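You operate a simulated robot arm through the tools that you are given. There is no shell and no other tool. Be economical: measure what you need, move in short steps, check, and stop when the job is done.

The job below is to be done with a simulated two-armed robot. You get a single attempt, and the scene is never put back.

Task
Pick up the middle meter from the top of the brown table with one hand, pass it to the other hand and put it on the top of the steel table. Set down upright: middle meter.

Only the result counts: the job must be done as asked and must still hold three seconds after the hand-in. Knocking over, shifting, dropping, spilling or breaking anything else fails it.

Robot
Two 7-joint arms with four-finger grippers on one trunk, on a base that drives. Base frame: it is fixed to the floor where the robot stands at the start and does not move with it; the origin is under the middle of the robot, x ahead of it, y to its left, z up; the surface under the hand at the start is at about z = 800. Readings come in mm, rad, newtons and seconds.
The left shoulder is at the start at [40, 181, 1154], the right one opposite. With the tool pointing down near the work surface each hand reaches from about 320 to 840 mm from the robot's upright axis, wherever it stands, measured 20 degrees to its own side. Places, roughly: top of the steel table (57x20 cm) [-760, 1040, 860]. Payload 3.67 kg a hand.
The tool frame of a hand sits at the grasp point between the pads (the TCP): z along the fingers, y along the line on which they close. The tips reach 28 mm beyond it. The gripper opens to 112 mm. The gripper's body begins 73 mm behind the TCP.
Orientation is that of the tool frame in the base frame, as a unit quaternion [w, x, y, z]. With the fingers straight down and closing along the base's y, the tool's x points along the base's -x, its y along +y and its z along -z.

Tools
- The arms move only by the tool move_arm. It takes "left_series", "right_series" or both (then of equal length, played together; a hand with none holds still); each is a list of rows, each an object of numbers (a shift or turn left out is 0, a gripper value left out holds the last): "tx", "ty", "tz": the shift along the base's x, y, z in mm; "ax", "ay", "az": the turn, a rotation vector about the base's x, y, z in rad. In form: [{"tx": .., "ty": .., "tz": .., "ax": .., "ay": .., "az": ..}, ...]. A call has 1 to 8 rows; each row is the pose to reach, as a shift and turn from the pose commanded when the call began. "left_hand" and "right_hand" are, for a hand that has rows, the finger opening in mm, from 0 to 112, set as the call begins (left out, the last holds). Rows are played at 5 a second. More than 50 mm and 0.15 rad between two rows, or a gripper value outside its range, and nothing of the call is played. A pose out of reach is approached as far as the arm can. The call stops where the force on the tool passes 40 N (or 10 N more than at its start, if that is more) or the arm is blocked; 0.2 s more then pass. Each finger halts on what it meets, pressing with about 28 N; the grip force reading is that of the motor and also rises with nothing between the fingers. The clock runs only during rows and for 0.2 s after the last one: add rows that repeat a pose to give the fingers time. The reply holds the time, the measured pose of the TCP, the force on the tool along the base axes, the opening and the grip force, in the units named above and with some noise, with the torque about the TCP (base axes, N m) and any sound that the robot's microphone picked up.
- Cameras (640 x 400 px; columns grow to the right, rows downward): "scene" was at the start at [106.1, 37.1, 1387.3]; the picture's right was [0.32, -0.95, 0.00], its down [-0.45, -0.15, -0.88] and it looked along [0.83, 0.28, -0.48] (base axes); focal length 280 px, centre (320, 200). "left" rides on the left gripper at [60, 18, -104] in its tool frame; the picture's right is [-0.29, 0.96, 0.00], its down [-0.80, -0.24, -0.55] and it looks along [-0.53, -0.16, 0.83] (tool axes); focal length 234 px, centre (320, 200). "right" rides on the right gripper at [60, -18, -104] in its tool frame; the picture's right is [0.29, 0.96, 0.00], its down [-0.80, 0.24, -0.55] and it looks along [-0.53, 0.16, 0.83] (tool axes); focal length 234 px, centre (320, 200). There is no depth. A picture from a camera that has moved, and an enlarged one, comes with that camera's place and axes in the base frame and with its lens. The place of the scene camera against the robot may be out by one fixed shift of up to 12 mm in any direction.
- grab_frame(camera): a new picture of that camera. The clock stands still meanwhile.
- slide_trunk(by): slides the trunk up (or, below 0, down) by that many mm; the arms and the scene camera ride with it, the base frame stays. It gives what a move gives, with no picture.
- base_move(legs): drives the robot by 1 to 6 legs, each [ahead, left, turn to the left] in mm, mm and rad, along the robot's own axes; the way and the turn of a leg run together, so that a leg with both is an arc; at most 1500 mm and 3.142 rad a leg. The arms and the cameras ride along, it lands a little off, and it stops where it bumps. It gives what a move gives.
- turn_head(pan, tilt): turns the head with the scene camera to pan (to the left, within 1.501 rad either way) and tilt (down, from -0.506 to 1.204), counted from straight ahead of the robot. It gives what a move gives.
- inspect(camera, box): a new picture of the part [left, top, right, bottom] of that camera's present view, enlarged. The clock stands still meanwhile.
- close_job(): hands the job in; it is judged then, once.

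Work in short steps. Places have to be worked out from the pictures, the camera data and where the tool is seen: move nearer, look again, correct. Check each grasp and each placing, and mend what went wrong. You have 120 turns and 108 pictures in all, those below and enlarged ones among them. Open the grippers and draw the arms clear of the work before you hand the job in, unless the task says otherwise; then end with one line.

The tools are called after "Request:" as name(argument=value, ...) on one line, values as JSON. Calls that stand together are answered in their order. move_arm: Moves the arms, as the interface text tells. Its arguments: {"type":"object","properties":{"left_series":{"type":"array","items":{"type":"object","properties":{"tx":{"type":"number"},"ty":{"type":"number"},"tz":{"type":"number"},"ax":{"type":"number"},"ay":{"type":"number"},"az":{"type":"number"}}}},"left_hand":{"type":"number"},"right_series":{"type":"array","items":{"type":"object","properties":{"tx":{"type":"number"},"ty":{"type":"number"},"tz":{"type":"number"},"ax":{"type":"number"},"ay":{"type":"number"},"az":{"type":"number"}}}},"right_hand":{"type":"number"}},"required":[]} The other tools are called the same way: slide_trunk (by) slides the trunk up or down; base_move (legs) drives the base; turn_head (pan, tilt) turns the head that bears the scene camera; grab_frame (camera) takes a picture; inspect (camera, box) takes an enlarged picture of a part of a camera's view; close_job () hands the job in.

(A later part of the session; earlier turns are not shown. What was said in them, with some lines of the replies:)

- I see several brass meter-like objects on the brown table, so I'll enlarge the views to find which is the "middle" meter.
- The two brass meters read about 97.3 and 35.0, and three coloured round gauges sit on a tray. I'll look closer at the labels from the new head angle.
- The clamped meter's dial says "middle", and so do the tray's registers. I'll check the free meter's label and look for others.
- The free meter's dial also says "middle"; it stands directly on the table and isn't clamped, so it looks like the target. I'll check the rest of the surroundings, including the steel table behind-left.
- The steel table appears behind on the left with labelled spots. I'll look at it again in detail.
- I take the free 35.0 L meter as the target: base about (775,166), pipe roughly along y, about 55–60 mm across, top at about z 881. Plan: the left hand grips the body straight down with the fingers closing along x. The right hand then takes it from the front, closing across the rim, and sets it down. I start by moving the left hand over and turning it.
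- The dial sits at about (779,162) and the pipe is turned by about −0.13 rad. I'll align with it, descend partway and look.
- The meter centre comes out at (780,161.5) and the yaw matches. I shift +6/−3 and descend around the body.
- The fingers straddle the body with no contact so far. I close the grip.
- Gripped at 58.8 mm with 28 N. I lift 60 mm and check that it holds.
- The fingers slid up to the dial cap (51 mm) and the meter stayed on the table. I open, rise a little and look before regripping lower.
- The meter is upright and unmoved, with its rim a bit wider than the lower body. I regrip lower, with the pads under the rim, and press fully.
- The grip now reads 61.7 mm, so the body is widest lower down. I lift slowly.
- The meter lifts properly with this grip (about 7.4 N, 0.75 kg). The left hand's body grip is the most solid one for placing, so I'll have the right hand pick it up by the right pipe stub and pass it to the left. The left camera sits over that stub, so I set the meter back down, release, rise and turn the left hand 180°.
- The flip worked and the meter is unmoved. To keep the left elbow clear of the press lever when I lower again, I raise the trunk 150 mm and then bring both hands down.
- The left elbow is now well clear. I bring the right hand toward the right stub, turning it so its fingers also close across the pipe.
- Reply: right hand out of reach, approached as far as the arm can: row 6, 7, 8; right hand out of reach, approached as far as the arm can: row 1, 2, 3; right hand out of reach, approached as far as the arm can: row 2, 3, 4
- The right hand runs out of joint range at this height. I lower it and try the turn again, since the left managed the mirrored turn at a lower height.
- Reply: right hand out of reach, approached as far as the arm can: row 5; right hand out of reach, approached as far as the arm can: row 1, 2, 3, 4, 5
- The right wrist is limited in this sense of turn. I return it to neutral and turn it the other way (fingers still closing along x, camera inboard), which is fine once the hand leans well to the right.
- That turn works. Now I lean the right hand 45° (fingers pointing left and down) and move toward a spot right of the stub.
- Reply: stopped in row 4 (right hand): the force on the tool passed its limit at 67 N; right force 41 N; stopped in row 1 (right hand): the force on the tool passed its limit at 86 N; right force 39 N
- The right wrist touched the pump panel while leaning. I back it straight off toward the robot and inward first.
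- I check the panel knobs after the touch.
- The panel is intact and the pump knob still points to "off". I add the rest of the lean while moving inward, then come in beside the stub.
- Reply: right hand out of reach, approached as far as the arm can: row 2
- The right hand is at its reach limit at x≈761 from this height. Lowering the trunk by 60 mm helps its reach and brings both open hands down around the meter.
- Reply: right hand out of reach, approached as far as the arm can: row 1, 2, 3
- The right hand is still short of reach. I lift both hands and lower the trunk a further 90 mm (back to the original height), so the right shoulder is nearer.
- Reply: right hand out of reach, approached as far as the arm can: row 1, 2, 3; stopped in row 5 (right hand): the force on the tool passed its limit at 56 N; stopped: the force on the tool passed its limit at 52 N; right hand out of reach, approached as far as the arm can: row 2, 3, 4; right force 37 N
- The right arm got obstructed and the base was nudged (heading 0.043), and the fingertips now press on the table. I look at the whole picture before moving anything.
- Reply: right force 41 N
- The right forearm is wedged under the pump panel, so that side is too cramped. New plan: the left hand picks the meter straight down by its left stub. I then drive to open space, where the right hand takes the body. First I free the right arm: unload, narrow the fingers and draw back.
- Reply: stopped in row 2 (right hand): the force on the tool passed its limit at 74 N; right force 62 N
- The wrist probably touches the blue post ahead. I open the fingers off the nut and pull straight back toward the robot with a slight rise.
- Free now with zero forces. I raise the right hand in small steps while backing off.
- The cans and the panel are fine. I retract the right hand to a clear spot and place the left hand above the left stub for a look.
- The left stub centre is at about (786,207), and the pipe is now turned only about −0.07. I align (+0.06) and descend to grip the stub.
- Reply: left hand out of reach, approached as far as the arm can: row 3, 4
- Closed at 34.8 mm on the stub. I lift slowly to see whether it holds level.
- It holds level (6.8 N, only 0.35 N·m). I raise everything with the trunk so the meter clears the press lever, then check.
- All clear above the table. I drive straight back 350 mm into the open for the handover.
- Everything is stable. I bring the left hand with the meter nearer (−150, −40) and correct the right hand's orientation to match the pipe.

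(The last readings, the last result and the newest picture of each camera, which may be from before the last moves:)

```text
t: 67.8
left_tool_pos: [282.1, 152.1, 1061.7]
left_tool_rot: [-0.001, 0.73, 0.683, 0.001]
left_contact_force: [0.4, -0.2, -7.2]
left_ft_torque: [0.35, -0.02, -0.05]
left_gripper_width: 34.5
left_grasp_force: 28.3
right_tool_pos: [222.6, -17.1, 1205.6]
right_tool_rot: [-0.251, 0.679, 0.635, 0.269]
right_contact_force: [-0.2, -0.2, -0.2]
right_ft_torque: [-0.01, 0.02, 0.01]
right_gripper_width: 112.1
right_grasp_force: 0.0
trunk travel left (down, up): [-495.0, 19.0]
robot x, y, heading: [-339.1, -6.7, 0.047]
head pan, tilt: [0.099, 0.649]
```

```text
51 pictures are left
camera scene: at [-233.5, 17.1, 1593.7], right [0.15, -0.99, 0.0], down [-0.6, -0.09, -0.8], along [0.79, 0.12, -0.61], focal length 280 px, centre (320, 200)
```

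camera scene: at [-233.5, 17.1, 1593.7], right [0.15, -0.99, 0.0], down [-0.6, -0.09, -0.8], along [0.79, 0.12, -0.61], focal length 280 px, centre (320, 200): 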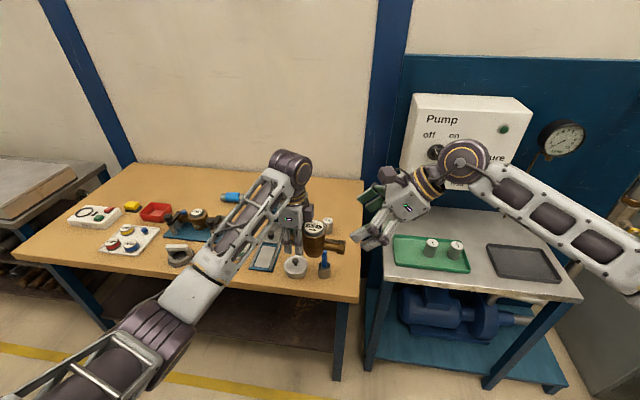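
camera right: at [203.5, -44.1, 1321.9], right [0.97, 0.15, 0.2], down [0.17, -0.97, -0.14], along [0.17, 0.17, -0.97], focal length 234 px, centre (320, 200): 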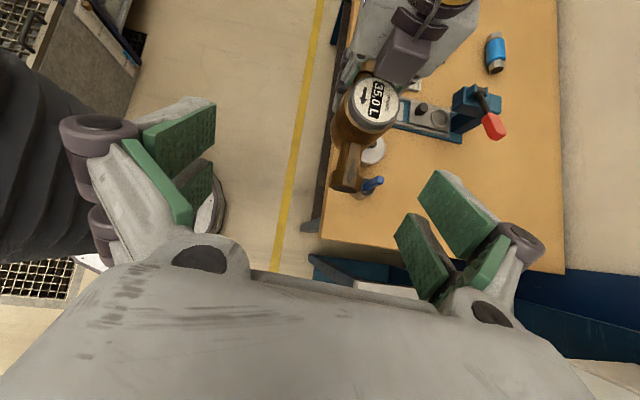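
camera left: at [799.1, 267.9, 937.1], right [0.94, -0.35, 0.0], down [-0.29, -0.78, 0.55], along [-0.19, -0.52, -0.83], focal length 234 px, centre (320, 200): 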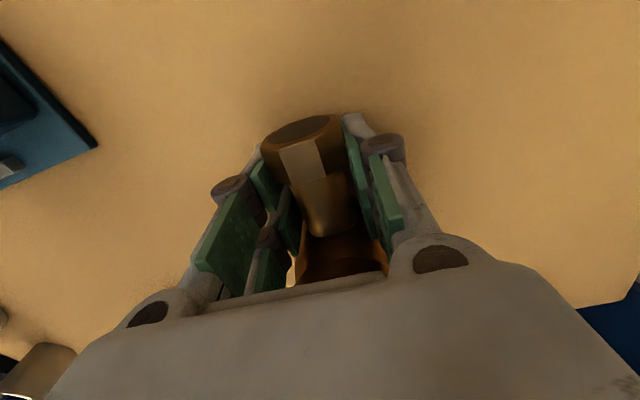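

The dial is at about (281,104), as predicted. I lean the right hand slightly more (to about 49°) and move to a pre-approach point along its finger axis.

Request:
move_arm(right_series=[{"ax": 0.1, "ay": -0.007, "tx": 17, "ty": 5, "tz": -15}, {"ax": 0.1, "ay": -0.007, "tx": 35, "ty": 15, "tz": -35}, {"ax": 0.1, "ay": -0.007, "tx": 53, "ty": 25, "tz": -55}, {"ax": 0.1, "ay": -0.007, "tx": 53, "ty": 31, "tz": -69}])

Request:
grab_frame(camera="right")

Request:
inspect(camera="scene", box=[240, 140, 440, 280])

```text
t: 68.8
left_tool_pos: [284.2, 152.7, 1061.5]
left_tool_rot: [-0.001, 0.73, 0.683, 0.0]
left_contact_force: [-0.8, -0.8, -7.1]
left_ft_torque: [0.35, -0.03, 0.02]
left_gripper_width: 34.8
left_grasp_force: 27.7
right_tool_pos: [275.0, 12.7, 1136.4]
right_tool_rot: [-0.282, 0.665, 0.622, 0.302]
right_contact_force: [-0.4, 0.3, -0.3]
right_ft_torque: [-0.02, -0.02, -0.01]
right_gripper_width: 112.1
right_grasp_force: 0.0
trunk travel left (down, up): [-495.0, 19.0]
robot x, y, heading: [-340.6, -0.1, 0.051]
head pan, tilt: [0.099, 0.649]
```

```text
50 pictures are left
camera right: at [254.5, -25.4, 1249.9], right [0.97, 0.12, 0.22], down [0.18, -0.96, -0.23], along [0.18, 0.27, -0.95], focal length 234 px, centre (320, 200)
```

right: 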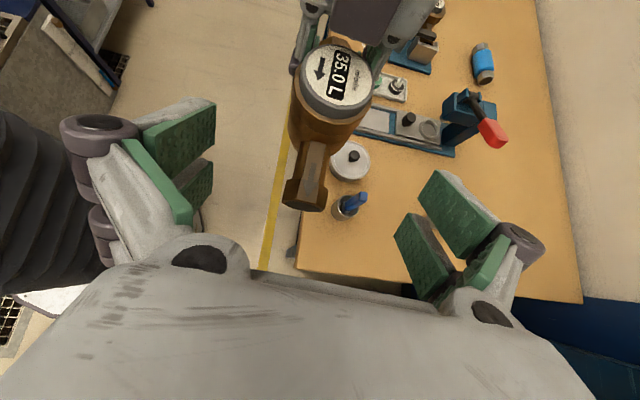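

```text
2.86 times, centred on (340, 210) of scene
camera zoom: at [-233.7, 17.1, 1593.7], right [0.15, -0.99, 0.0], down [-0.6, -0.09, -0.8], along [0.79, 0.12, -0.61], focal length 799 px, centre (263, 171)
```

zoom: 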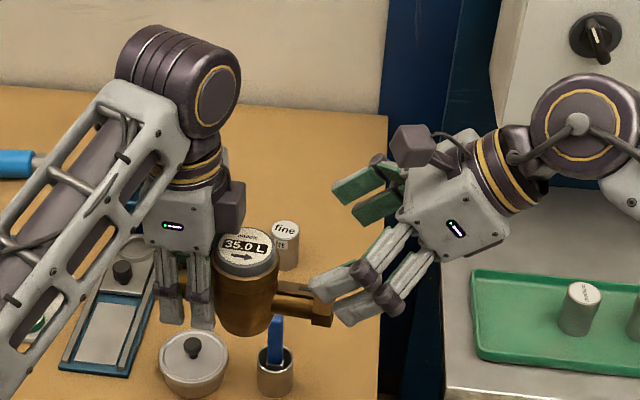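

Geometry looks right: the right fingers will straddle the nut and reach the body. I approach partway along the finger axis, then check clearance.

Request:
move_arm(right_series=[{"tx": 1, "ty": 15, "tz": -14}, {"tx": 2, "ty": 30, "tz": -27}, {"tx": 4, "ty": 44, "tz": -40}])

Request:
grab_frame(camera="right")

Request:
inspect(camera="scene", box=[260, 160, 400, 260])

```text
t: 69.6
left_tool_pos: [282.8, 152.5, 1061.0]
left_tool_rot: [-0.001, 0.73, 0.683, -0.001]
left_contact_force: [-0.1, -0.1, -7.1]
left_ft_torque: [0.32, -0.04, -0.03]
left_gripper_width: 34.6
left_grasp_force: 27.9
right_tool_pos: [279.2, 56.1, 1095.3]
right_tool_rot: [-0.282, 0.665, 0.621, 0.303]
right_contact_force: [0.8, 0.6, 0.7]
right_ft_torque: [-0.01, 0.02, 0.01]
right_gripper_width: 111.8
right_grasp_force: 0.0
trunk travel left (down, up): [-495.0, 19.0]
robot x, y, heading: [-342.5, -1.3, 0.046]
head pan, tilt: [0.099, 0.649]
```

```text
48 pictures are left
camera right: at [259.7, 18.7, 1207.3], right [0.97, 0.12, 0.22], down [0.18, -0.96, -0.23], along [0.18, 0.26, -0.95], focal length 234 px, centre (320, 200)
```

right: 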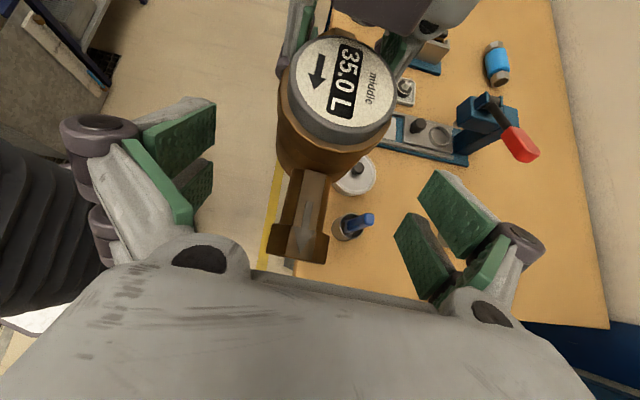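

```text
4.00 times, centred on (330, 210) of scene
camera zoom: at [-233.4, 18.1, 1593.7], right [0.15, -0.99, 0.0], down [-0.6, -0.09, -0.8], along [0.79, 0.12, -0.61], focal length 1119 px, centre (280, 160)
```

zoom: 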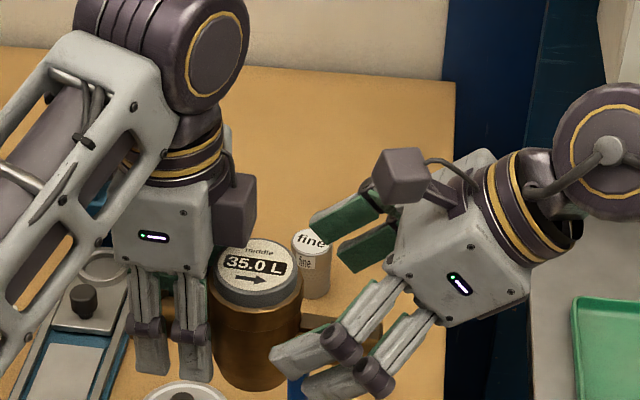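

Clearances look fine, with the camera box and the left hand well apart. I complete the approach.

Request:
move_arm(right_series=[{"tx": 0, "ty": 10, "tz": -9}, {"tx": 0, "ty": 20, "tz": -18}, {"tx": 0, "ty": 30, "tz": -26}])

Request:
grab_frame(camera="right")

Request:
inspect(camera="scene", box=[260, 160, 400, 260])

```text
t: 70.4
left_tool_pos: [283.6, 152.3, 1061.3]
left_tool_rot: [-0.001, 0.73, 0.683, -0.001]
left_contact_force: [-0.1, 0.0, -6.8]
left_ft_torque: [0.38, -0.05, 0.01]
left_gripper_width: 34.9
left_grasp_force: 27.9
right_tool_pos: [277.9, 85.9, 1071.4]
right_tool_rot: [-0.282, 0.665, 0.622, 0.302]
right_contact_force: [0.5, 0.1, 0.6]
right_ft_torque: [-0.03, 0.04, -0.03]
right_gripper_width: 111.7
right_grasp_force: 0.0
trunk travel left (down, up): [-495.0, 19.0]
robot x, y, heading: [-339.6, -6.6, 0.047]
head pan, tilt: [0.099, 0.649]
```

```text
46 pictures are left
camera right: at [259.1, 48.6, 1183.9], right [0.97, 0.12, 0.22], down [0.18, -0.96, -0.23], along [0.18, 0.27, -0.95], focal length 234 px, centre (320, 200)
```

right: 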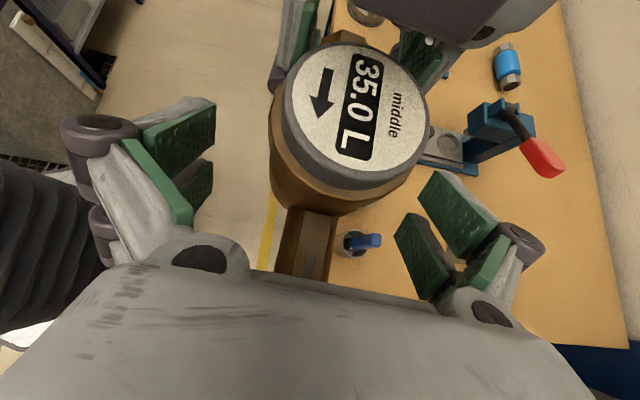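

```text
4.00 times, centred on (330, 210) of scene
camera zoom: at [-233.5, 17.9, 1593.7], right [0.15, -0.99, 0.0], down [-0.6, -0.09, -0.8], along [0.79, 0.12, -0.61], focal length 1119 px, centre (280, 160)
```

zoom: 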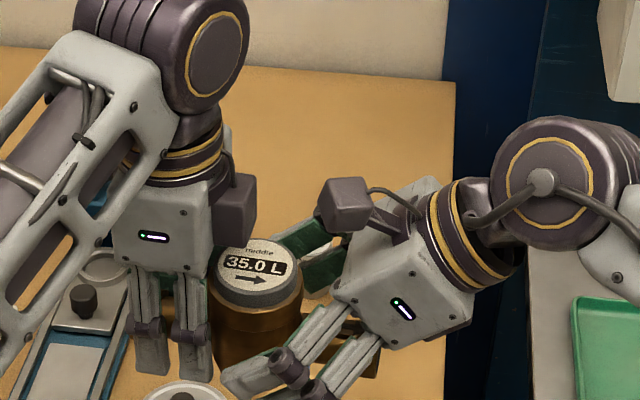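

The fingers straddle the body; I nudge +2 in x and close the right gripper while the left holds.

Request:
move_arm(right_series=[{"tx": 2}, {"tx": 2}, {"tx": 2}, {"tx": 2}, {"tx": 2}], right_hand=0)

Request:
grab_frame(camera="right")

Request:
inspect(camera="scene", box=[260, 160, 400, 260])

```text
t: 71.6
left_tool_pos: [284.5, 152.5, 1062.4]
left_tool_rot: [-0.001, 0.73, 0.684, 0.001]
left_contact_force: [13.7, 4.3, -10.6]
left_ft_torque: [0.26, 0.06, 0.24]
left_gripper_width: 34.6
left_grasp_force: 28.6
right_tool_pos: [280.7, 86.1, 1073.3]
right_tool_rot: [-0.282, 0.665, 0.623, 0.301]
right_contact_force: [-13.3, -4.6, 3.6]
right_ft_torque: [0.22, 0.06, 0.66]
right_gripper_width: 61.0
right_grasp_force: 28.3
trunk travel left (down, up): [-495.0, 19.0]
robot x, y, heading: [-337.2, -4.7, 0.047]
head pan, tilt: [0.099, 0.649]
```

```text
44 pictures are left
camera right: at [260.7, 49.3, 1184.3], right [0.97, 0.13, 0.22], down [0.18, -0.96, -0.23], along [0.18, 0.27, -0.95], focal length 234 px, centre (320, 200)
```

right: 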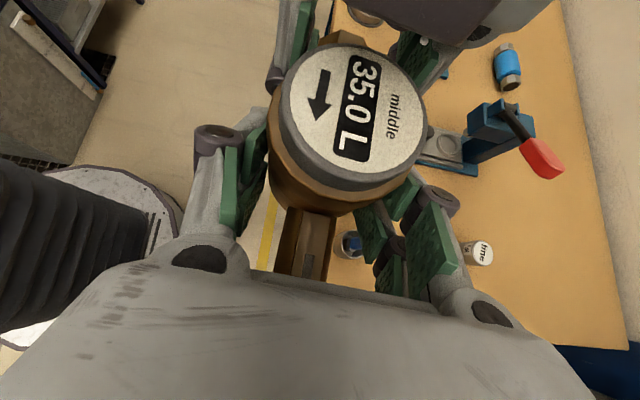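

```text
4.00 times, centred on (330, 210) of scene
camera zoom: at [-233.6, 17.8, 1593.7], right [0.15, -0.99, 0.0], down [-0.6, -0.09, -0.8], along [0.79, 0.12, -0.61], focal length 1119 px, centre (280, 160)
```

zoom: 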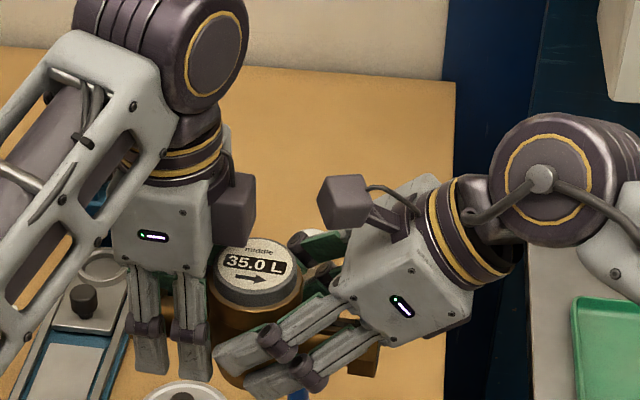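

The right grips the body at 61.0 mm, with a 13 N sideways preload between the arms. I ease the right hand back −2 mm in x to relax it.

Request:
move_arm(right_series=[{"tx": -1}, {"tx": -2}, {"tx": -2}])

```text
t: 72.4
left_tool_pos: [283.1, 153.6, 1062.5]
left_tool_rot: [-0.001, 0.73, 0.683, 0.0]
left_contact_force: [6.4, 6.6, -8.2]
left_ft_torque: [0.12, -0.13, 0.37]
left_gripper_width: 34.8
left_grasp_force: 28.0
right_tool_pos: [279.9, 86.5, 1072.8]
right_tool_rot: [-0.282, 0.665, 0.622, 0.302]
right_contact_force: [-6.2, -6.1, 1.3]
right_ft_torque: [0.24, 0.18, 0.07]
right_gripper_width: 60.8
right_grasp_force: 27.7
trunk travel left (down, up): [-495.0, 19.0]
robot x, y, heading: [-341.0, -3.7, 0.049]
head pan, tilt: [0.099, 0.649]
```

Preload halved. I lift the right hand 2 mm to confirm it takes the weight without slipping before the left lets go.

Request:
move_arm(right_series=[{"tx": -1, "ty": -1, "tz": 1}, {"tx": -1, "ty": -1, "tz": 2}, {"tx": -1, "ty": -1, "tz": 2}])

```text
t: 73.2
left_tool_pos: [283.3, 151.4, 1061.7]
left_tool_rot: [0.0, 0.73, 0.683, 0.0]
left_contact_force: [-8.0, -0.8, 5.1]
left_ft_torque: [-0.14, -0.05, 0.03]
left_gripper_width: 34.7
left_grasp_force: 28.4
right_tool_pos: [280.2, 84.5, 1072.4]
right_tool_rot: [-0.28, 0.667, 0.621, 0.302]
right_contact_force: [7.2, 0.9, -3.9]
right_ft_torque: [-0.21, 0.0, -0.51]
right_gripper_width: 60.7
right_grasp_force: 27.7
trunk travel left (down, up): [-495.0, 19.0]
robot x, y, heading: [-337.8, -6.0, 0.051]
head pan, tilt: [0.099, 0.649]
```

The z readings don't sum to the weight, so I take another reading without moving.

Request:
move_arm(right_series=[{"tz": 0}, {"tz": 0}])

Request:
inspect(camera="scene", box=[280, 180, 380, 250])

```text
t: 73.8
left_tool_pos: [283.5, 152.8, 1062.0]
left_tool_rot: [0.0, 0.73, 0.683, 0.0]
left_contact_force: [-8.6, -1.1, 8.5]
left_ft_torque: [-0.32, -0.03, 0.0]
left_gripper_width: 34.6
left_grasp_force: 28.3
right_tool_pos: [278.3, 84.8, 1071.5]
right_tool_rot: [-0.281, 0.665, 0.622, 0.302]
right_contact_force: [8.8, 0.0, -7.6]
right_ft_torque: [-0.28, -0.07, -0.51]
right_gripper_width: 61.0
right_grasp_force: 28.2
trunk travel left (down, up): [-495.0, 19.0]
robot x, y, heading: [-343.4, -4.0, 0.057]
head pan, tilt: [0.099, 0.649]
```

```text
5.71 times, centred on (330, 215) of scene
camera zoom: at [-233.6, 17.8, 1593.7], right [0.15, -0.99, 0.0], down [-0.6, -0.09, -0.8], along [0.79, 0.12, -0.61], focal length 1598 px, centre (263, 114)
```

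zoom: 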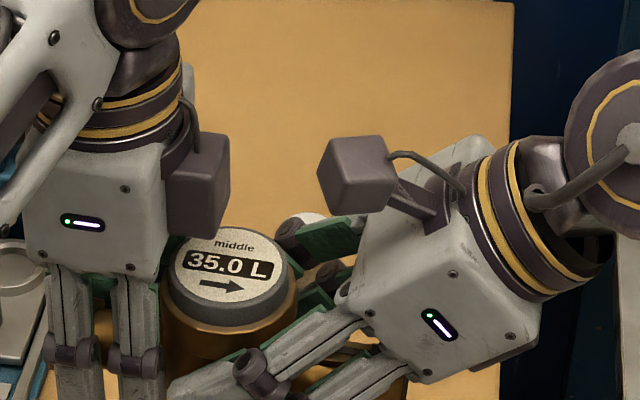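

The right hand is clearly gripping (internal load passes through). I relax it by +1 x, −1 z, then open the left gripper.

Request:
move_arm(right_series=[{"tx": 1, "tz": -1}, {"tx": 1, "tz": -1}])

Request:
move_arm(left_series=[{"tz": 0}, {"tz": 0}, {"tz": 0}], left_hand=70)

Request:
inspect(camera="scene", box=[260, 160, 400, 260])

```text
t: 74.4
left_tool_pos: [283.7, 153.5, 1061.4]
left_tool_rot: [-0.001, 0.729, 0.684, 0.0]
left_contact_force: [0.3, 5.5, 2.3]
left_ft_torque: [-0.3, 0.09, 0.01]
left_gripper_width: 34.6
left_grasp_force: 28.1
right_tool_pos: [278.4, 88.3, 1072.2]
right_tool_rot: [-0.282, 0.665, 0.623, 0.302]
right_contact_force: [-0.4, -4.8, -1.7]
right_ft_torque: [-0.01, -0.01, 0.03]
right_gripper_width: 60.9
right_grasp_force: 28.0
trunk travel left (down, up): [-495.0, 19.0]
robot x, y, heading: [-341.7, -3.9, 0.048]
head pan, tilt: [0.099, 0.649]
```

```text
t: 75.2
left_tool_pos: [283.0, 152.9, 1062.3]
left_tool_rot: [0.0, 0.73, 0.683, 0.0]
left_contact_force: [0.5, 0.3, 0.7]
left_ft_torque: [0.0, 0.04, 0.0]
left_gripper_width: 70.1
left_grasp_force: 0.1
right_tool_pos: [278.9, 85.8, 1072.8]
right_tool_rot: [-0.282, 0.665, 0.622, 0.302]
right_contact_force: [-0.9, -0.1, -0.7]
right_ft_torque: [-0.12, 0.02, -0.02]
right_gripper_width: 60.8
right_grasp_force: 27.9
trunk travel left (down, up): [-495.0, 19.0]
robot x, y, heading: [-339.4, -1.9, 0.052]
head pan, tilt: [0.099, 0.649]
```

```text
4.00 times, centred on (330, 210) of scene
camera zoom: at [-233.6, 17.7, 1593.7], right [0.15, -0.99, 0.0], down [-0.6, -0.09, -0.8], along [0.79, 0.12, -0.61], focal length 1119 px, centre (280, 160)
```

zoom: 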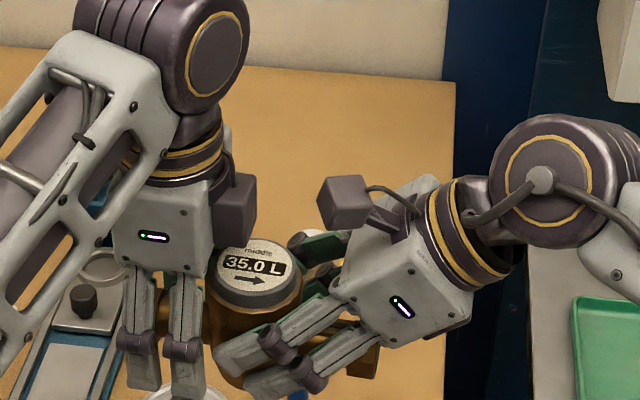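

The right hand now holds the meter alone and level. I slide the left hand away along the stub to the left, then up.

Request:
move_arm(left_series=[{"ty": 3, "tz": 12}, {"ty": 10, "tz": 30}, {"ty": 40, "tz": 50}, {"ty": 80, "tz": 70}, {"ty": 125, "tz": 70}, {"ty": 170, "tz": 70}], left_hand=112)

Request:
grab_frame(camera="scene")

Request:
grab_frame(camera="left")

```text
t: 76.6
left_tool_pos: [283.5, 323.1, 1131.9]
left_tool_rot: [-0.001, 0.73, 0.683, 0.0]
left_contact_force: [0.4, -0.1, -0.6]
left_ft_torque: [0.0, -0.01, 0.02]
left_gripper_width: 112.0
left_grasp_force: 0.0
right_tool_pos: [278.9, 87.3, 1072.3]
right_tool_rot: [-0.281, 0.665, 0.623, 0.302]
right_contact_force: [0.5, 0.8, 0.6]
right_ft_torque: [-0.11, 0.04, 0.01]
right_gripper_width: 60.9
right_grasp_force: 27.8
trunk travel left (down, up): [-495.0, 19.0]
robot x, y, heading: [-338.6, -7.8, 0.046]
head pan, tilt: [0.099, 0.649]
```

```text
40 pictures are left
camera scene: at [-233.8, 19.7, 1593.7], right [0.15, -0.99, 0.0], down [-0.6, -0.09, -0.8], along [0.79, 0.12, -0.61], focal length 280 px, centre (320, 200)
```

scene: 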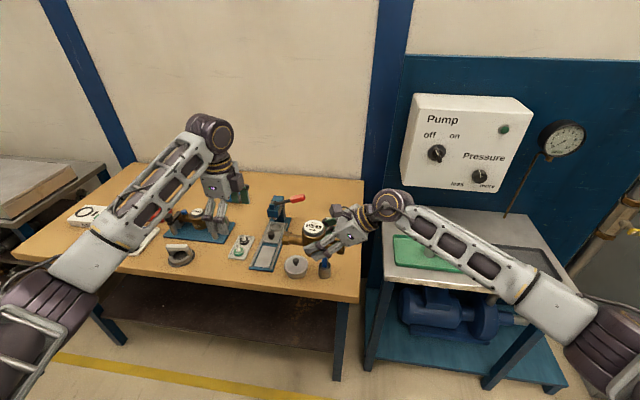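

```text
39 pictures are left
camera left: at [304.5, 382.1, 1235.3], right [0.94, -0.35, 0.0], down [-0.29, -0.78, 0.55], along [-0.2, -0.52, -0.83], focal length 234 px, centre (320, 200)
```

left: 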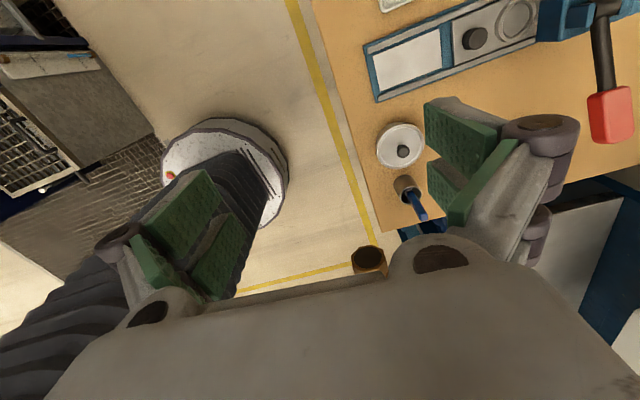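

The pass worked. I fold the left hand back and up so it won't interfere, then turn the robot left in two steps toward the steel table.

Request:
move_arm(left_series=[{"tx": -40, "tz": 15}, {"tx": -80, "tz": 30}, {"tx": -120, "tz": 45}, {"tx": -160, "tz": 60}, {"tx": -190, "tz": 70}])

Request:
base_move(legs=[[140, 0, 0], [0, 0, 1.52]])

Request:
turn_head(pan=0.9, tilt=0.55)

Request:
grab_frame(camera="scene")

Request:
grab_frame(camera="right")

```text
t: 77.8
left_tool_pos: [90.6, 323.7, 1202.1]
left_tool_rot: [0.0, 0.73, 0.683, 0.0]
left_contact_force: [-0.2, 0.3, 0.5]
left_ft_torque: [-0.01, 0.0, -0.01]
left_gripper_width: 111.9
left_grasp_force: 0.0
right_tool_pos: [278.3, 87.3, 1072.3]
right_tool_rot: [-0.281, 0.665, 0.623, 0.302]
right_contact_force: [0.1, 0.0, -0.1]
right_ft_torque: [-0.15, -0.01, -0.01]
right_gripper_width: 60.4
right_grasp_force: 28.2
trunk travel left (down, up): [-495.0, 19.0]
robot x, y, heading: [-341.3, -2.9, 0.051]
head pan, tilt: [0.099, 0.649]
```

```text
t: 83.3
left_tool_pos: [-500.4, 451.7, 1201.1]
left_tool_rot: [-0.001, 0.061, 0.998, 0.0]
left_contact_force: [-0.4, 0.3, -0.1]
left_ft_torque: [0.02, 0.0, 0.04]
left_gripper_width: 111.9
left_grasp_force: 0.0
right_tool_pos: [-254.9, 625.7, 1071.7]
right_tool_rot: [-0.412, 0.056, 0.909, 0.026]
right_contact_force: [-0.1, 0.2, -6.7]
right_ft_torque: [0.02, -0.11, 0.02]
right_gripper_width: 60.6
right_grasp_force: 27.7
trunk travel left (down, up): [-495.0, 19.0]
robot x, y, heading: [-198.9, 3.6, 1.562]
head pan, tilt: [0.099, 0.649]
```

```text
t: 84.4
left_tool_pos: [-501.5, 451.3, 1202.6]
left_tool_rot: [0.0, 0.061, 0.998, -0.001]
left_contact_force: [-0.1, -0.6, -0.3]
left_ft_torque: [0.03, 0.0, -0.01]
left_gripper_width: 112.0
left_grasp_force: 0.1
right_tool_pos: [-253.2, 626.1, 1071.5]
right_tool_rot: [-0.412, 0.056, 0.909, 0.026]
right_contact_force: [-0.1, -0.2, -6.6]
right_ft_torque: [-0.02, -0.12, -0.02]
right_gripper_width: 60.6
right_grasp_force: 27.9
trunk travel left (down, up): [-495.0, 19.0]
robot x, y, heading: [-196.1, 5.6, 1.564]
head pan, tilt: [0.901, 0.55]
```

```text
38 pictures are left
camera scene: at [-268.5, 88.2, 1602.5], right [0.63, 0.78, 0.0], down [0.41, -0.33, -0.85], along [-0.66, 0.53, -0.52], focal length 280 px, centre (320, 200)
```

scene: 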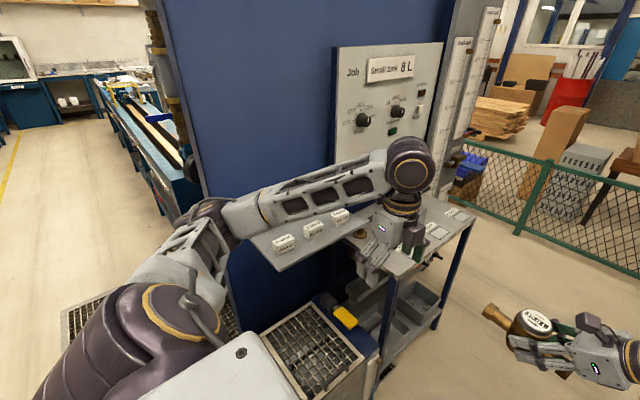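

```text
37 pictures are left
camera right: at [-216.9, 603.5, 1184.5], right [-0.07, 0.97, 0.22], down [0.96, 0.12, -0.23], along [-0.25, 0.19, -0.95], focal length 234 px, centre (320, 200)
```

right: 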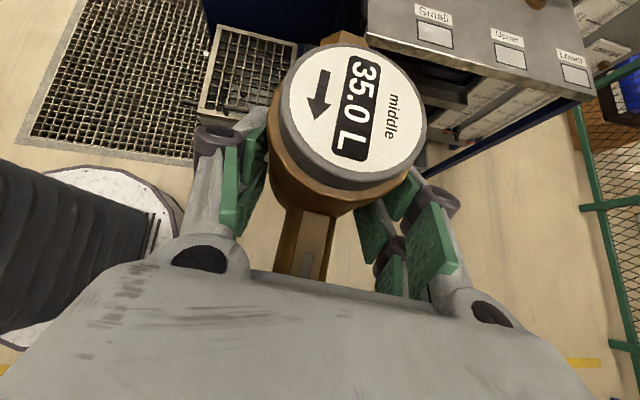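

The meter rides steadily. The steel table is ahead on the left, with a panel and tanks behind it. I drive forward along the aisle, keeping a bit to the right, then turn left to face the table.

Request:
base_move(legs=[[1000, -85, 0]])

Request:
base_move(legs=[[46, 0, 0.8]])

Request:
turn_head(pan=0.5, tilt=0.7)

Request:
grab_frame(camera="scene")

```text
t: 89.8
left_tool_pos: [-399.5, 1461.7, 1202.3]
left_tool_rot: [0.0, 0.065, 0.998, 0.0]
left_contact_force: [0.0, 0.3, -0.1]
left_ft_torque: [-0.01, 0.02, -0.03]
left_gripper_width: 112.1
left_grasp_force: 0.0
right_tool_pos: [-152.4, 1633.9, 1072.4]
right_tool_rot: [-0.412, 0.059, 0.909, 0.028]
right_contact_force: [0.2, 0.1, -6.9]
right_ft_torque: [0.01, -0.1, -0.01]
right_gripper_width: 60.8
right_grasp_force: 28.3
trunk travel left (down, up): [-495.0, 19.0]
robot x, y, heading: [-99.0, 1007.5, 1.553]
head pan, tilt: [0.901, 0.55]
```

```text
t: 92.4
left_tool_pos: [-646.9, 1164.3, 1201.4]
left_tool_rot: [-0.001, -0.317, 0.948, 0.001]
left_contact_force: [-0.3, 0.9, -0.1]
left_ft_torque: [-0.01, -0.01, -0.01]
left_gripper_width: 112.0
left_grasp_force: 0.0
right_tool_pos: [-590.4, 1462.7, 1071.5]
right_tool_rot: [-0.391, -0.289, 0.864, -0.13]
right_contact_force: [0.8, 0.2, -6.6]
right_ft_torque: [0.1, -0.1, -0.03]
right_gripper_width: 60.6
right_grasp_force: 27.5
trunk travel left (down, up): [-495.0, 19.0]
robot x, y, heading: [-120.2, 1052.0, 2.333]
head pan, tilt: [0.901, 0.55]
```

```text
t: 93.3
left_tool_pos: [-647.6, 1165.0, 1201.4]
left_tool_rot: [0.001, -0.317, 0.949, 0.0]
left_contact_force: [-0.2, 0.5, 0.8]
left_ft_torque: [-0.02, 0.0, -0.04]
left_gripper_width: 111.9
left_grasp_force: 0.1
right_tool_pos: [-591.2, 1462.8, 1070.6]
right_tool_rot: [-0.391, -0.289, 0.864, -0.13]
right_contact_force: [0.2, 0.3, -8.0]
right_ft_torque: [0.1, -0.09, -0.02]
right_gripper_width: 60.7
right_grasp_force: 27.9
trunk travel left (down, up): [-495.0, 19.0]
robot x, y, heading: [-118.6, 1052.8, 2.327]
head pan, tilt: [0.499, 0.7]
```

```text
36 pictures are left
camera scene: at [-214.2, 1101.4, 1589.4], right [0.31, 0.95, 0.0], down [0.61, -0.2, -0.76], along [-0.73, 0.23, -0.64], focal length 280 px, centre (320, 200)
```

scene: 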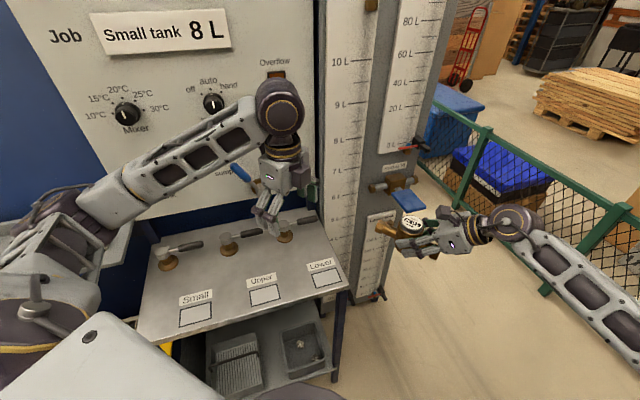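

The tank fronts look to be beyond x≈−850 and the meter sweeps only to about −760, so turning on is safe. I complete the turn to face the table.

Request:
base_move(legs=[[0, 0, 0.81]])

Request:
turn_head(pan=0.0, tilt=0.75)

Request:
grab_frame(camera="scene")

Request:
grab_frame(camera="right")

Request:
grab_frame(camera="left")

```text
t: 96.0
left_tool_pos: [-565.8, 747.8, 1201.2]
left_tool_rot: [-0.001, -0.663, 0.748, 0.0]
left_contact_force: [0.1, -0.3, 0.5]
left_ft_torque: [0.04, 0.01, 0.0]
left_gripper_width: 111.9
left_grasp_force: 0.1
right_tool_pos: [-741.5, 995.3, 1072.2]
right_tool_rot: [-0.309, -0.604, 0.682, -0.272]
right_contact_force: [0.0, 0.0, -6.0]
right_ft_torque: [0.09, -0.04, 0.05]
right_gripper_width: 60.7
right_grasp_force: 28.4
trunk travel left (down, up): [-495.0, 19.0]
robot x, y, heading: [-116.9, 1048.3, 3.136]
head pan, tilt: [0.499, 0.7]
```

```text
t: 96.9
left_tool_pos: [-566.0, 747.0, 1201.2]
left_tool_rot: [0.0, -0.664, 0.748, 0.001]
left_contact_force: [-1.0, 0.2, -0.4]
left_ft_torque: [0.03, 0.01, -0.04]
left_gripper_width: 112.0
left_grasp_force: 0.1
right_tool_pos: [-741.7, 993.3, 1070.3]
right_tool_rot: [-0.308, -0.605, 0.681, -0.274]
right_contact_force: [0.8, 0.8, -6.4]
right_ft_torque: [0.08, 0.0, -0.02]
right_gripper_width: 60.6
right_grasp_force: 28.0
trunk travel left (down, up): [-495.0, 19.0]
robot x, y, heading: [-115.2, 1057.3, 3.134]
head pan, tilt: [0.0, 0.75]
```

```text
35 pictures are left
camera scene: at [-222.6, 1060.5, 1585.1], right [0.0, 1.0, 0.0], down [0.68, 0.0, -0.73], along [-0.73, 0.0, -0.68], focal length 280 px, centre (320, 200)
```

scene: 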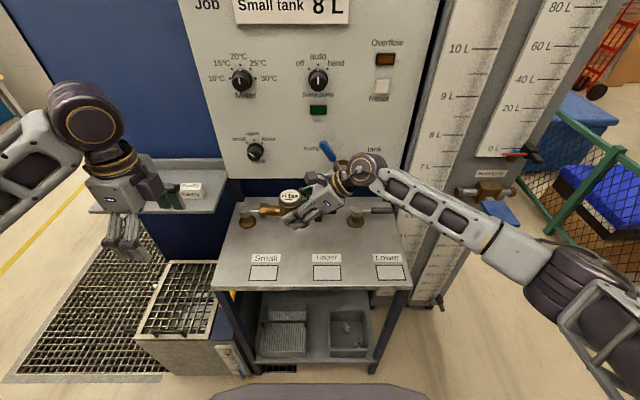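

```text
34 pictures are left
camera right: at [-717.8, 1030.8, 1183.9], right [-0.97, -0.07, 0.22], down [-0.13, 0.96, -0.23], along [-0.19, -0.25, -0.95], focal length 234 px, centre (320, 200)
```

right: 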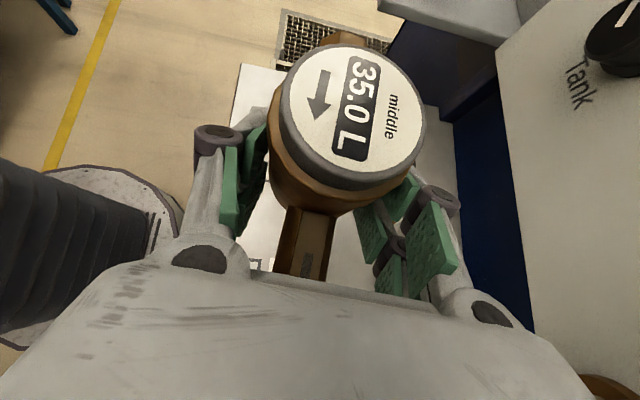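

```text
33 pictures are left
camera left: at [-591.5, 691.0, 1304.9], right [-0.92, 0.4, 0.0], down [0.33, 0.76, 0.55], along [0.22, 0.51, -0.83], focal length 234 px, centre (320, 200)
```

left: 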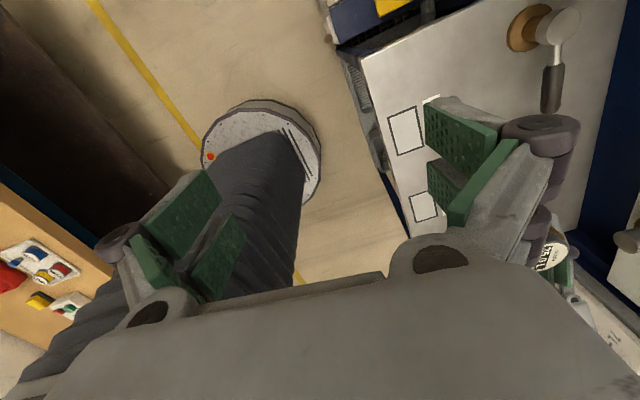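

The table top is clear between the "Small" and "Upper" squares. I'll set the meter at about (−728, 985), well short of the valves at x≈−880. I shift slightly and lower the trunk 120 mm.

Request:
move_arm(right_series=[{"tx": 6, "ty": 2}, {"tx": 13, "ty": 4}, {"tx": 13, "ty": 4}])

Request:
slide_trunk(by=-120)

Request:
grab_frame(camera="scene")

Request:
grab_frame(camera="left")

```text
t: 97.7
left_tool_pos: [-565.8, 750.0, 1201.4]
left_tool_rot: [0.0, -0.664, 0.748, 0.0]
left_contact_force: [0.6, -0.9, -0.4]
left_ft_torque: [0.05, 0.0, 0.02]
left_gripper_width: 112.2
left_grasp_force: 0.1
right_tool_pos: [-727.7, 998.5, 1071.0]
right_tool_rot: [-0.308, -0.605, 0.682, -0.274]
right_contact_force: [-0.7, -0.4, -6.1]
right_ft_torque: [0.11, -0.03, 0.02]
right_gripper_width: 60.6
right_grasp_force: 28.2
trunk travel left (down, up): [-495.0, 19.0]
robot x, y, heading: [-118.1, 1053.1, 3.139]
head pan, tilt: [0.0, 0.75]
```

```text
t: 99.2
left_tool_pos: [-564.8, 749.0, 1081.3]
left_tool_rot: [0.0, -0.664, 0.748, 0.0]
left_contact_force: [0.3, -0.1, 0.4]
left_ft_torque: [0.01, 0.03, 0.02]
left_gripper_width: 112.0
left_grasp_force: 0.1
right_tool_pos: [-728.8, 997.2, 951.3]
right_tool_rot: [-0.308, -0.605, 0.682, -0.273]
right_contact_force: [0.3, -0.3, -7.2]
right_ft_torque: [0.13, -0.01, -0.01]
right_gripper_width: 60.7
right_grasp_force: 27.9
trunk travel left (down, up): [-375.0, 139.0]
robot x, y, heading: [-114.7, 1053.4, 3.145]
head pan, tilt: [0.0, 0.75]
```

```text
32 pictures are left
camera scene: at [-222.3, 1060.6, 1464.2], right [0.0, 1.0, 0.0], down [0.68, 0.0, -0.73], along [-0.73, 0.0, -0.68], focal length 280 px, centre (320, 200)
```

scene: 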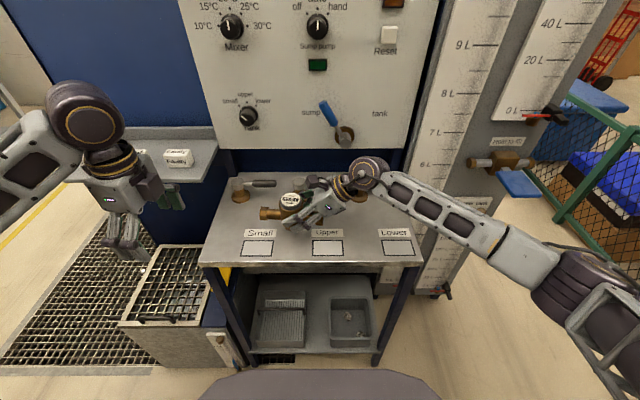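

```text
31 pictures are left
camera left: at [-591.1, 691.1, 1184.1], right [-0.92, 0.4, 0.0], down [0.33, 0.76, 0.55], along [0.22, 0.51, -0.83], focal length 234 px, centre (320, 200)
```

left: 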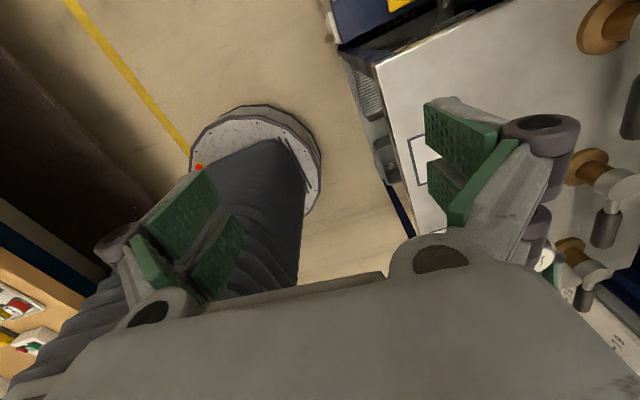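

I zoom in to check the meter's tilt and clearance before the final descent.

Request:
inspect(camera="scene", box=[220, 155, 400, 265])

```text
3.56 times, centred on (310, 210) of scene
camera zoom: at [-222.3, 1060.6, 1464.2], right [0.0, 1.0, 0.0], down [0.68, 0.0, -0.73], along [-0.73, 0.0, -0.68], focal length 995 px, centre (356, 164)
```

zoom: 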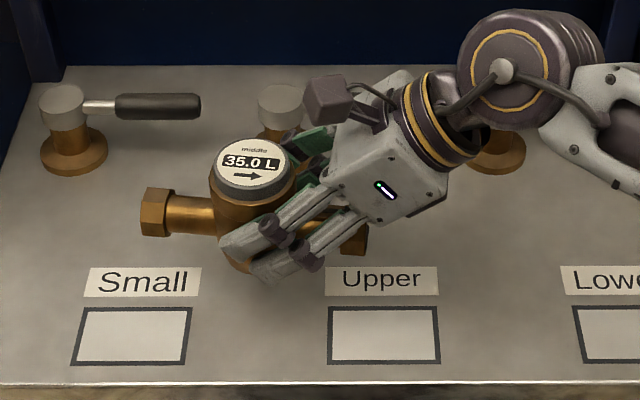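

The meter is nearly level (about 2°). I descend slowly: 40 mm first, then in 2 mm steps watching the force.

Request:
move_arm(right_series=[{"tz": -10}, {"tz": -20}, {"tz": -28}, {"tz": -34}, {"tz": -38}, {"tz": -41}, {"tz": -41}])

Request:
inspect(camera="scene", box=[220, 155, 400, 265])

```text
t: 100.8
left_tool_pos: [-564.9, 747.9, 1081.4]
left_tool_rot: [0.001, -0.664, 0.748, 0.0]
left_contact_force: [0.2, 0.2, 0.4]
left_ft_torque: [0.01, 0.01, -0.03]
left_gripper_width: 111.6
left_grasp_force: 0.1
right_tool_pos: [-728.1, 998.8, 909.7]
right_tool_rot: [-0.309, -0.604, 0.682, -0.273]
right_contact_force: [-0.2, -0.6, -6.9]
right_ft_torque: [0.1, 0.01, -0.01]
right_gripper_width: 60.8
right_grasp_force: 28.6
trunk travel left (down, up): [-375.0, 139.0]
robot x, y, heading: [-120.5, 1054.1, 3.141]
head pan, tilt: [0.0, 0.75]
```

```text
3.56 times, centred on (310, 210) of scene
camera zoom: at [-222.5, 1060.6, 1464.2], right [0.0, 1.0, 0.0], down [0.68, 0.0, -0.73], along [-0.73, 0.0, -0.68], focal length 995 px, centre (356, 164)
```

zoom: 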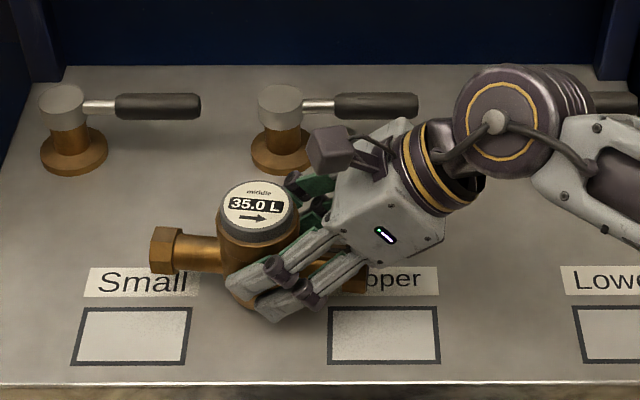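

No contact yet and nothing is near the valves. I continue in 2 mm steps.

Request:
move_arm(right_series=[{"tz": -2}, {"tz": -4}, {"tz": -6}, {"tz": -6}])

```text
t: 101.8
left_tool_pos: [-564.0, 748.4, 1081.8]
left_tool_rot: [-0.001, -0.663, 0.748, 0.001]
left_contact_force: [-0.2, -1.2, 0.5]
left_ft_torque: [0.04, -0.01, 0.0]
left_gripper_width: 111.9
left_grasp_force: 0.0
right_tool_pos: [-728.1, 998.2, 905.9]
right_tool_rot: [-0.311, -0.604, 0.681, -0.273]
right_contact_force: [0.0, 2.8, 9.9]
right_ft_torque: [0.27, -0.18, 0.02]
right_gripper_width: 60.7
right_grasp_force: 28.2
trunk travel left (down, up): [-375.0, 139.0]
robot x, y, heading: [-124.3, 1055.3, 3.134]
head pan, tilt: [0.0, 0.75]
```

Contact: the force has risen by about 17 N. I look to judge whether the base is flat on the table.

Request:
inspect(camera="scene", box=[250, 190, 350, 260])

Request:
inspect(camera="left", box=[500, 200, 640, 300])

```text
5.71 times, centred on (300, 225) of scene
camera zoom: at [-220.8, 1061.1, 1464.5], right [0.0, 1.0, 0.0], down [0.68, 0.0, -0.73], along [-0.73, 0.0, -0.68], focal length 1598 px, centre (434, 57)
```

zoom: 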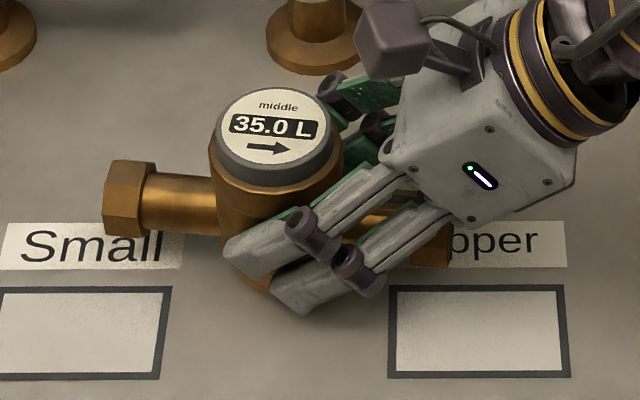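

```text
4.00 times, centred on (570, 250) of left
camera zoom: at [-590.0, 691.5, 1184.8], right [-0.92, 0.4, 0.0], down [0.33, 0.76, 0.55], along [0.22, 0.51, -0.83], focal length 937 px, centre (-680, 0)
```

zoom: 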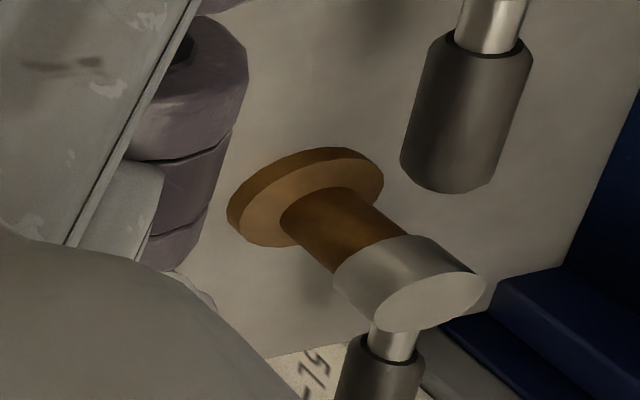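

The meter appears seated. I open the right gripper moderately and check it stays upright.

Request:
move_arm(right_series=[{"tz": 0}, {"tz": 0}, {"tz": 0}], right_hand=76)

Request:
inspect(camera="scene", box=[250, 190, 350, 260])

```text
t: 102.6
left_tool_pos: [-564.2, 748.2, 1080.7]
left_tool_rot: [0.0, -0.663, 0.748, 0.0]
left_contact_force: [0.3, -0.1, -0.8]
left_ft_torque: [-0.01, 0.01, -0.01]
left_gripper_width: 111.9
left_grasp_force: 0.2
right_tool_pos: [-728.6, 998.1, 902.1]
right_tool_rot: [-0.309, -0.605, 0.682, -0.273]
right_contact_force: [-1.4, 0.2, 0.0]
right_ft_torque: [-0.01, -0.02, -0.02]
right_gripper_width: 76.1
right_grasp_force: 0.1
trunk travel left (down, up): [-375.0, 139.0]
robot x, y, heading: [-119.0, 1055.0, 3.133]
head pan, tilt: [0.0, 0.75]
```

```text
5.71 times, centred on (300, 225) of scene
camera zoom: at [-222.0, 1060.5, 1464.3], right [0.0, 1.0, 0.0], down [0.68, 0.0, -0.73], along [-0.73, 0.0, -0.68], focal length 1598 px, centre (434, 57)
```

zoom: 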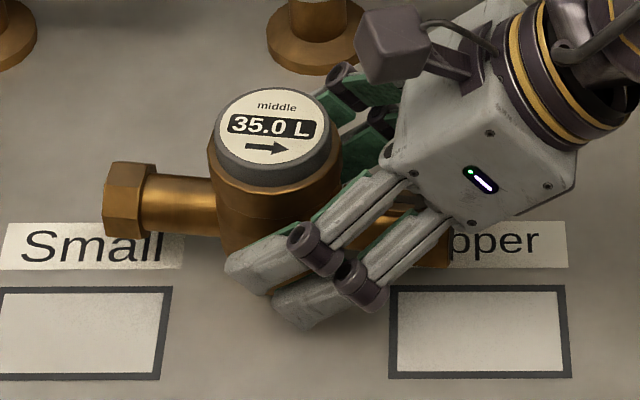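

It stands free and upright. I retreat along the finger axis (up and to the right).

Request:
move_arm(right_series=[{"tx": 2, "ty": 15, "tz": 14}, {"tx": 4, "ty": 37, "tz": 34}, {"tx": 7, "ty": 60, "tz": 56}, {"tx": 10, "ty": 85, "tz": 85}, {"tx": 25, "ty": 95, "tz": 120}, {"tx": 55, "ty": 95, "tz": 140}])

Request:
inspect(camera="scene", box=[220, 155, 400, 265])

```text
t: 104.0
left_tool_pos: [-564.3, 747.3, 1082.7]
left_tool_rot: [-0.001, -0.664, 0.747, 0.001]
left_contact_force: [0.1, -0.8, 0.9]
left_ft_torque: [0.01, 0.02, -0.01]
left_gripper_width: 111.9
left_grasp_force: 0.1
right_tool_pos: [-667.3, 1092.6, 1042.4]
right_tool_rot: [-0.309, -0.605, 0.68, -0.274]
right_contact_force: [0.6, 0.3, 0.8]
right_ft_torque: [0.02, -0.03, -0.01]
right_gripper_width: 76.2
right_grasp_force: 0.0
trunk travel left (down, up): [-375.0, 139.0]
robot x, y, heading: [-118.7, 1055.7, 3.139]
head pan, tilt: [0.0, 0.75]
```

```text
3.56 times, centred on (310, 210) of scene
camera zoom: at [-220.4, 1060.9, 1464.4], right [0.0, 1.0, 0.0], down [0.68, 0.0, -0.73], along [-0.73, 0.0, -0.68], focal length 995 px, centre (356, 164)
```

zoom: 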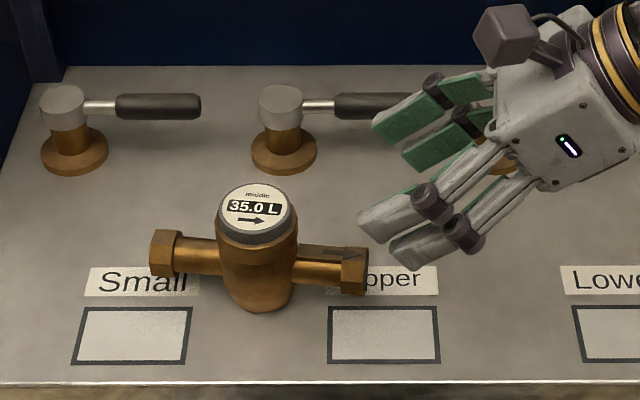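

The meter stands upright on the steel table, clear of the valves and squares. I open the right gripper fully and back the robot away a little, then make a last check.

Request:
move_arm(right_series=[{"tz": 15}, {"tx": 20, "tz": 30}, {"tx": 40, "tz": 40}], right_hand=112)

Request:
base_move(legs=[[-120, 0, 0]])

Request:
grab_frame(camera="scene")

```text
t: 104.8
left_tool_pos: [-563.7, 747.9, 1080.9]
left_tool_rot: [-0.001, -0.664, 0.748, 0.0]
left_contact_force: [-0.2, 0.1, 0.6]
left_ft_torque: [0.0, 0.03, 0.0]
left_gripper_width: 111.7
left_grasp_force: 0.1
right_tool_pos: [-630.4, 1093.2, 1083.8]
right_tool_rot: [-0.309, -0.605, 0.682, -0.273]
right_contact_force: [0.4, 0.1, 0.6]
right_ft_torque: [0.03, -0.01, -0.04]
right_gripper_width: 111.9
right_grasp_force: 0.1
trunk travel left (down, up): [-375.0, 139.0]
robot x, y, heading: [-116.9, 1052.9, 3.141]
head pan, tilt: [0.0, 0.75]
```

```text
t: 106.1
left_tool_pos: [-447.3, 746.5, 1080.9]
left_tool_rot: [0.001, -0.666, 0.746, 0.0]
left_contact_force: [0.3, -0.6, 0.5]
left_ft_torque: [0.0, 0.02, -0.03]
left_gripper_width: 112.1
left_grasp_force: 0.1
right_tool_pos: [-514.1, 1092.5, 1084.6]
right_tool_rot: [-0.308, -0.606, 0.681, -0.273]
right_contact_force: [0.1, 0.2, -0.2]
right_ft_torque: [-0.01, 0.0, 0.01]
right_gripper_width: 112.2
right_grasp_force: 0.1
trunk travel left (down, up): [-375.0, 139.0]
robot x, y, heading: [1.4, 1054.0, 3.137]
head pan, tilt: [0.0, 0.75]
```

```text
24 pictures are left
camera scene: at [-104.7, 1059.9, 1464.2], right [0.0, 1.0, 0.0], down [0.68, 0.0, -0.73], along [-0.73, 0.0, -0.68], focal length 280 px, centre (320, 200)
```

scene: 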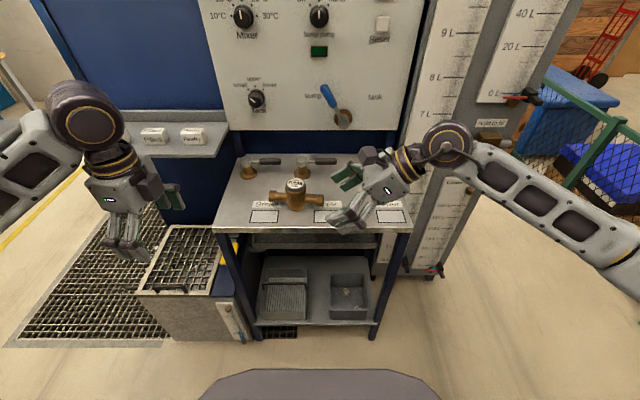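

The meter stands upright on the steel table, both grippers are open and both arms are clear. I hand in the job.

Request:
close_job()

```text
The job is handed in.
```

The middle meter (the unclamped one, reading 35.0 L) was picked up with the left hand, passed to the right hand and set upright on the steel table. On the way, the right arm hit the pump panel and was blocked again near it. Afterwards the knob still pointed to "off" and the cans on the tray stood upright.
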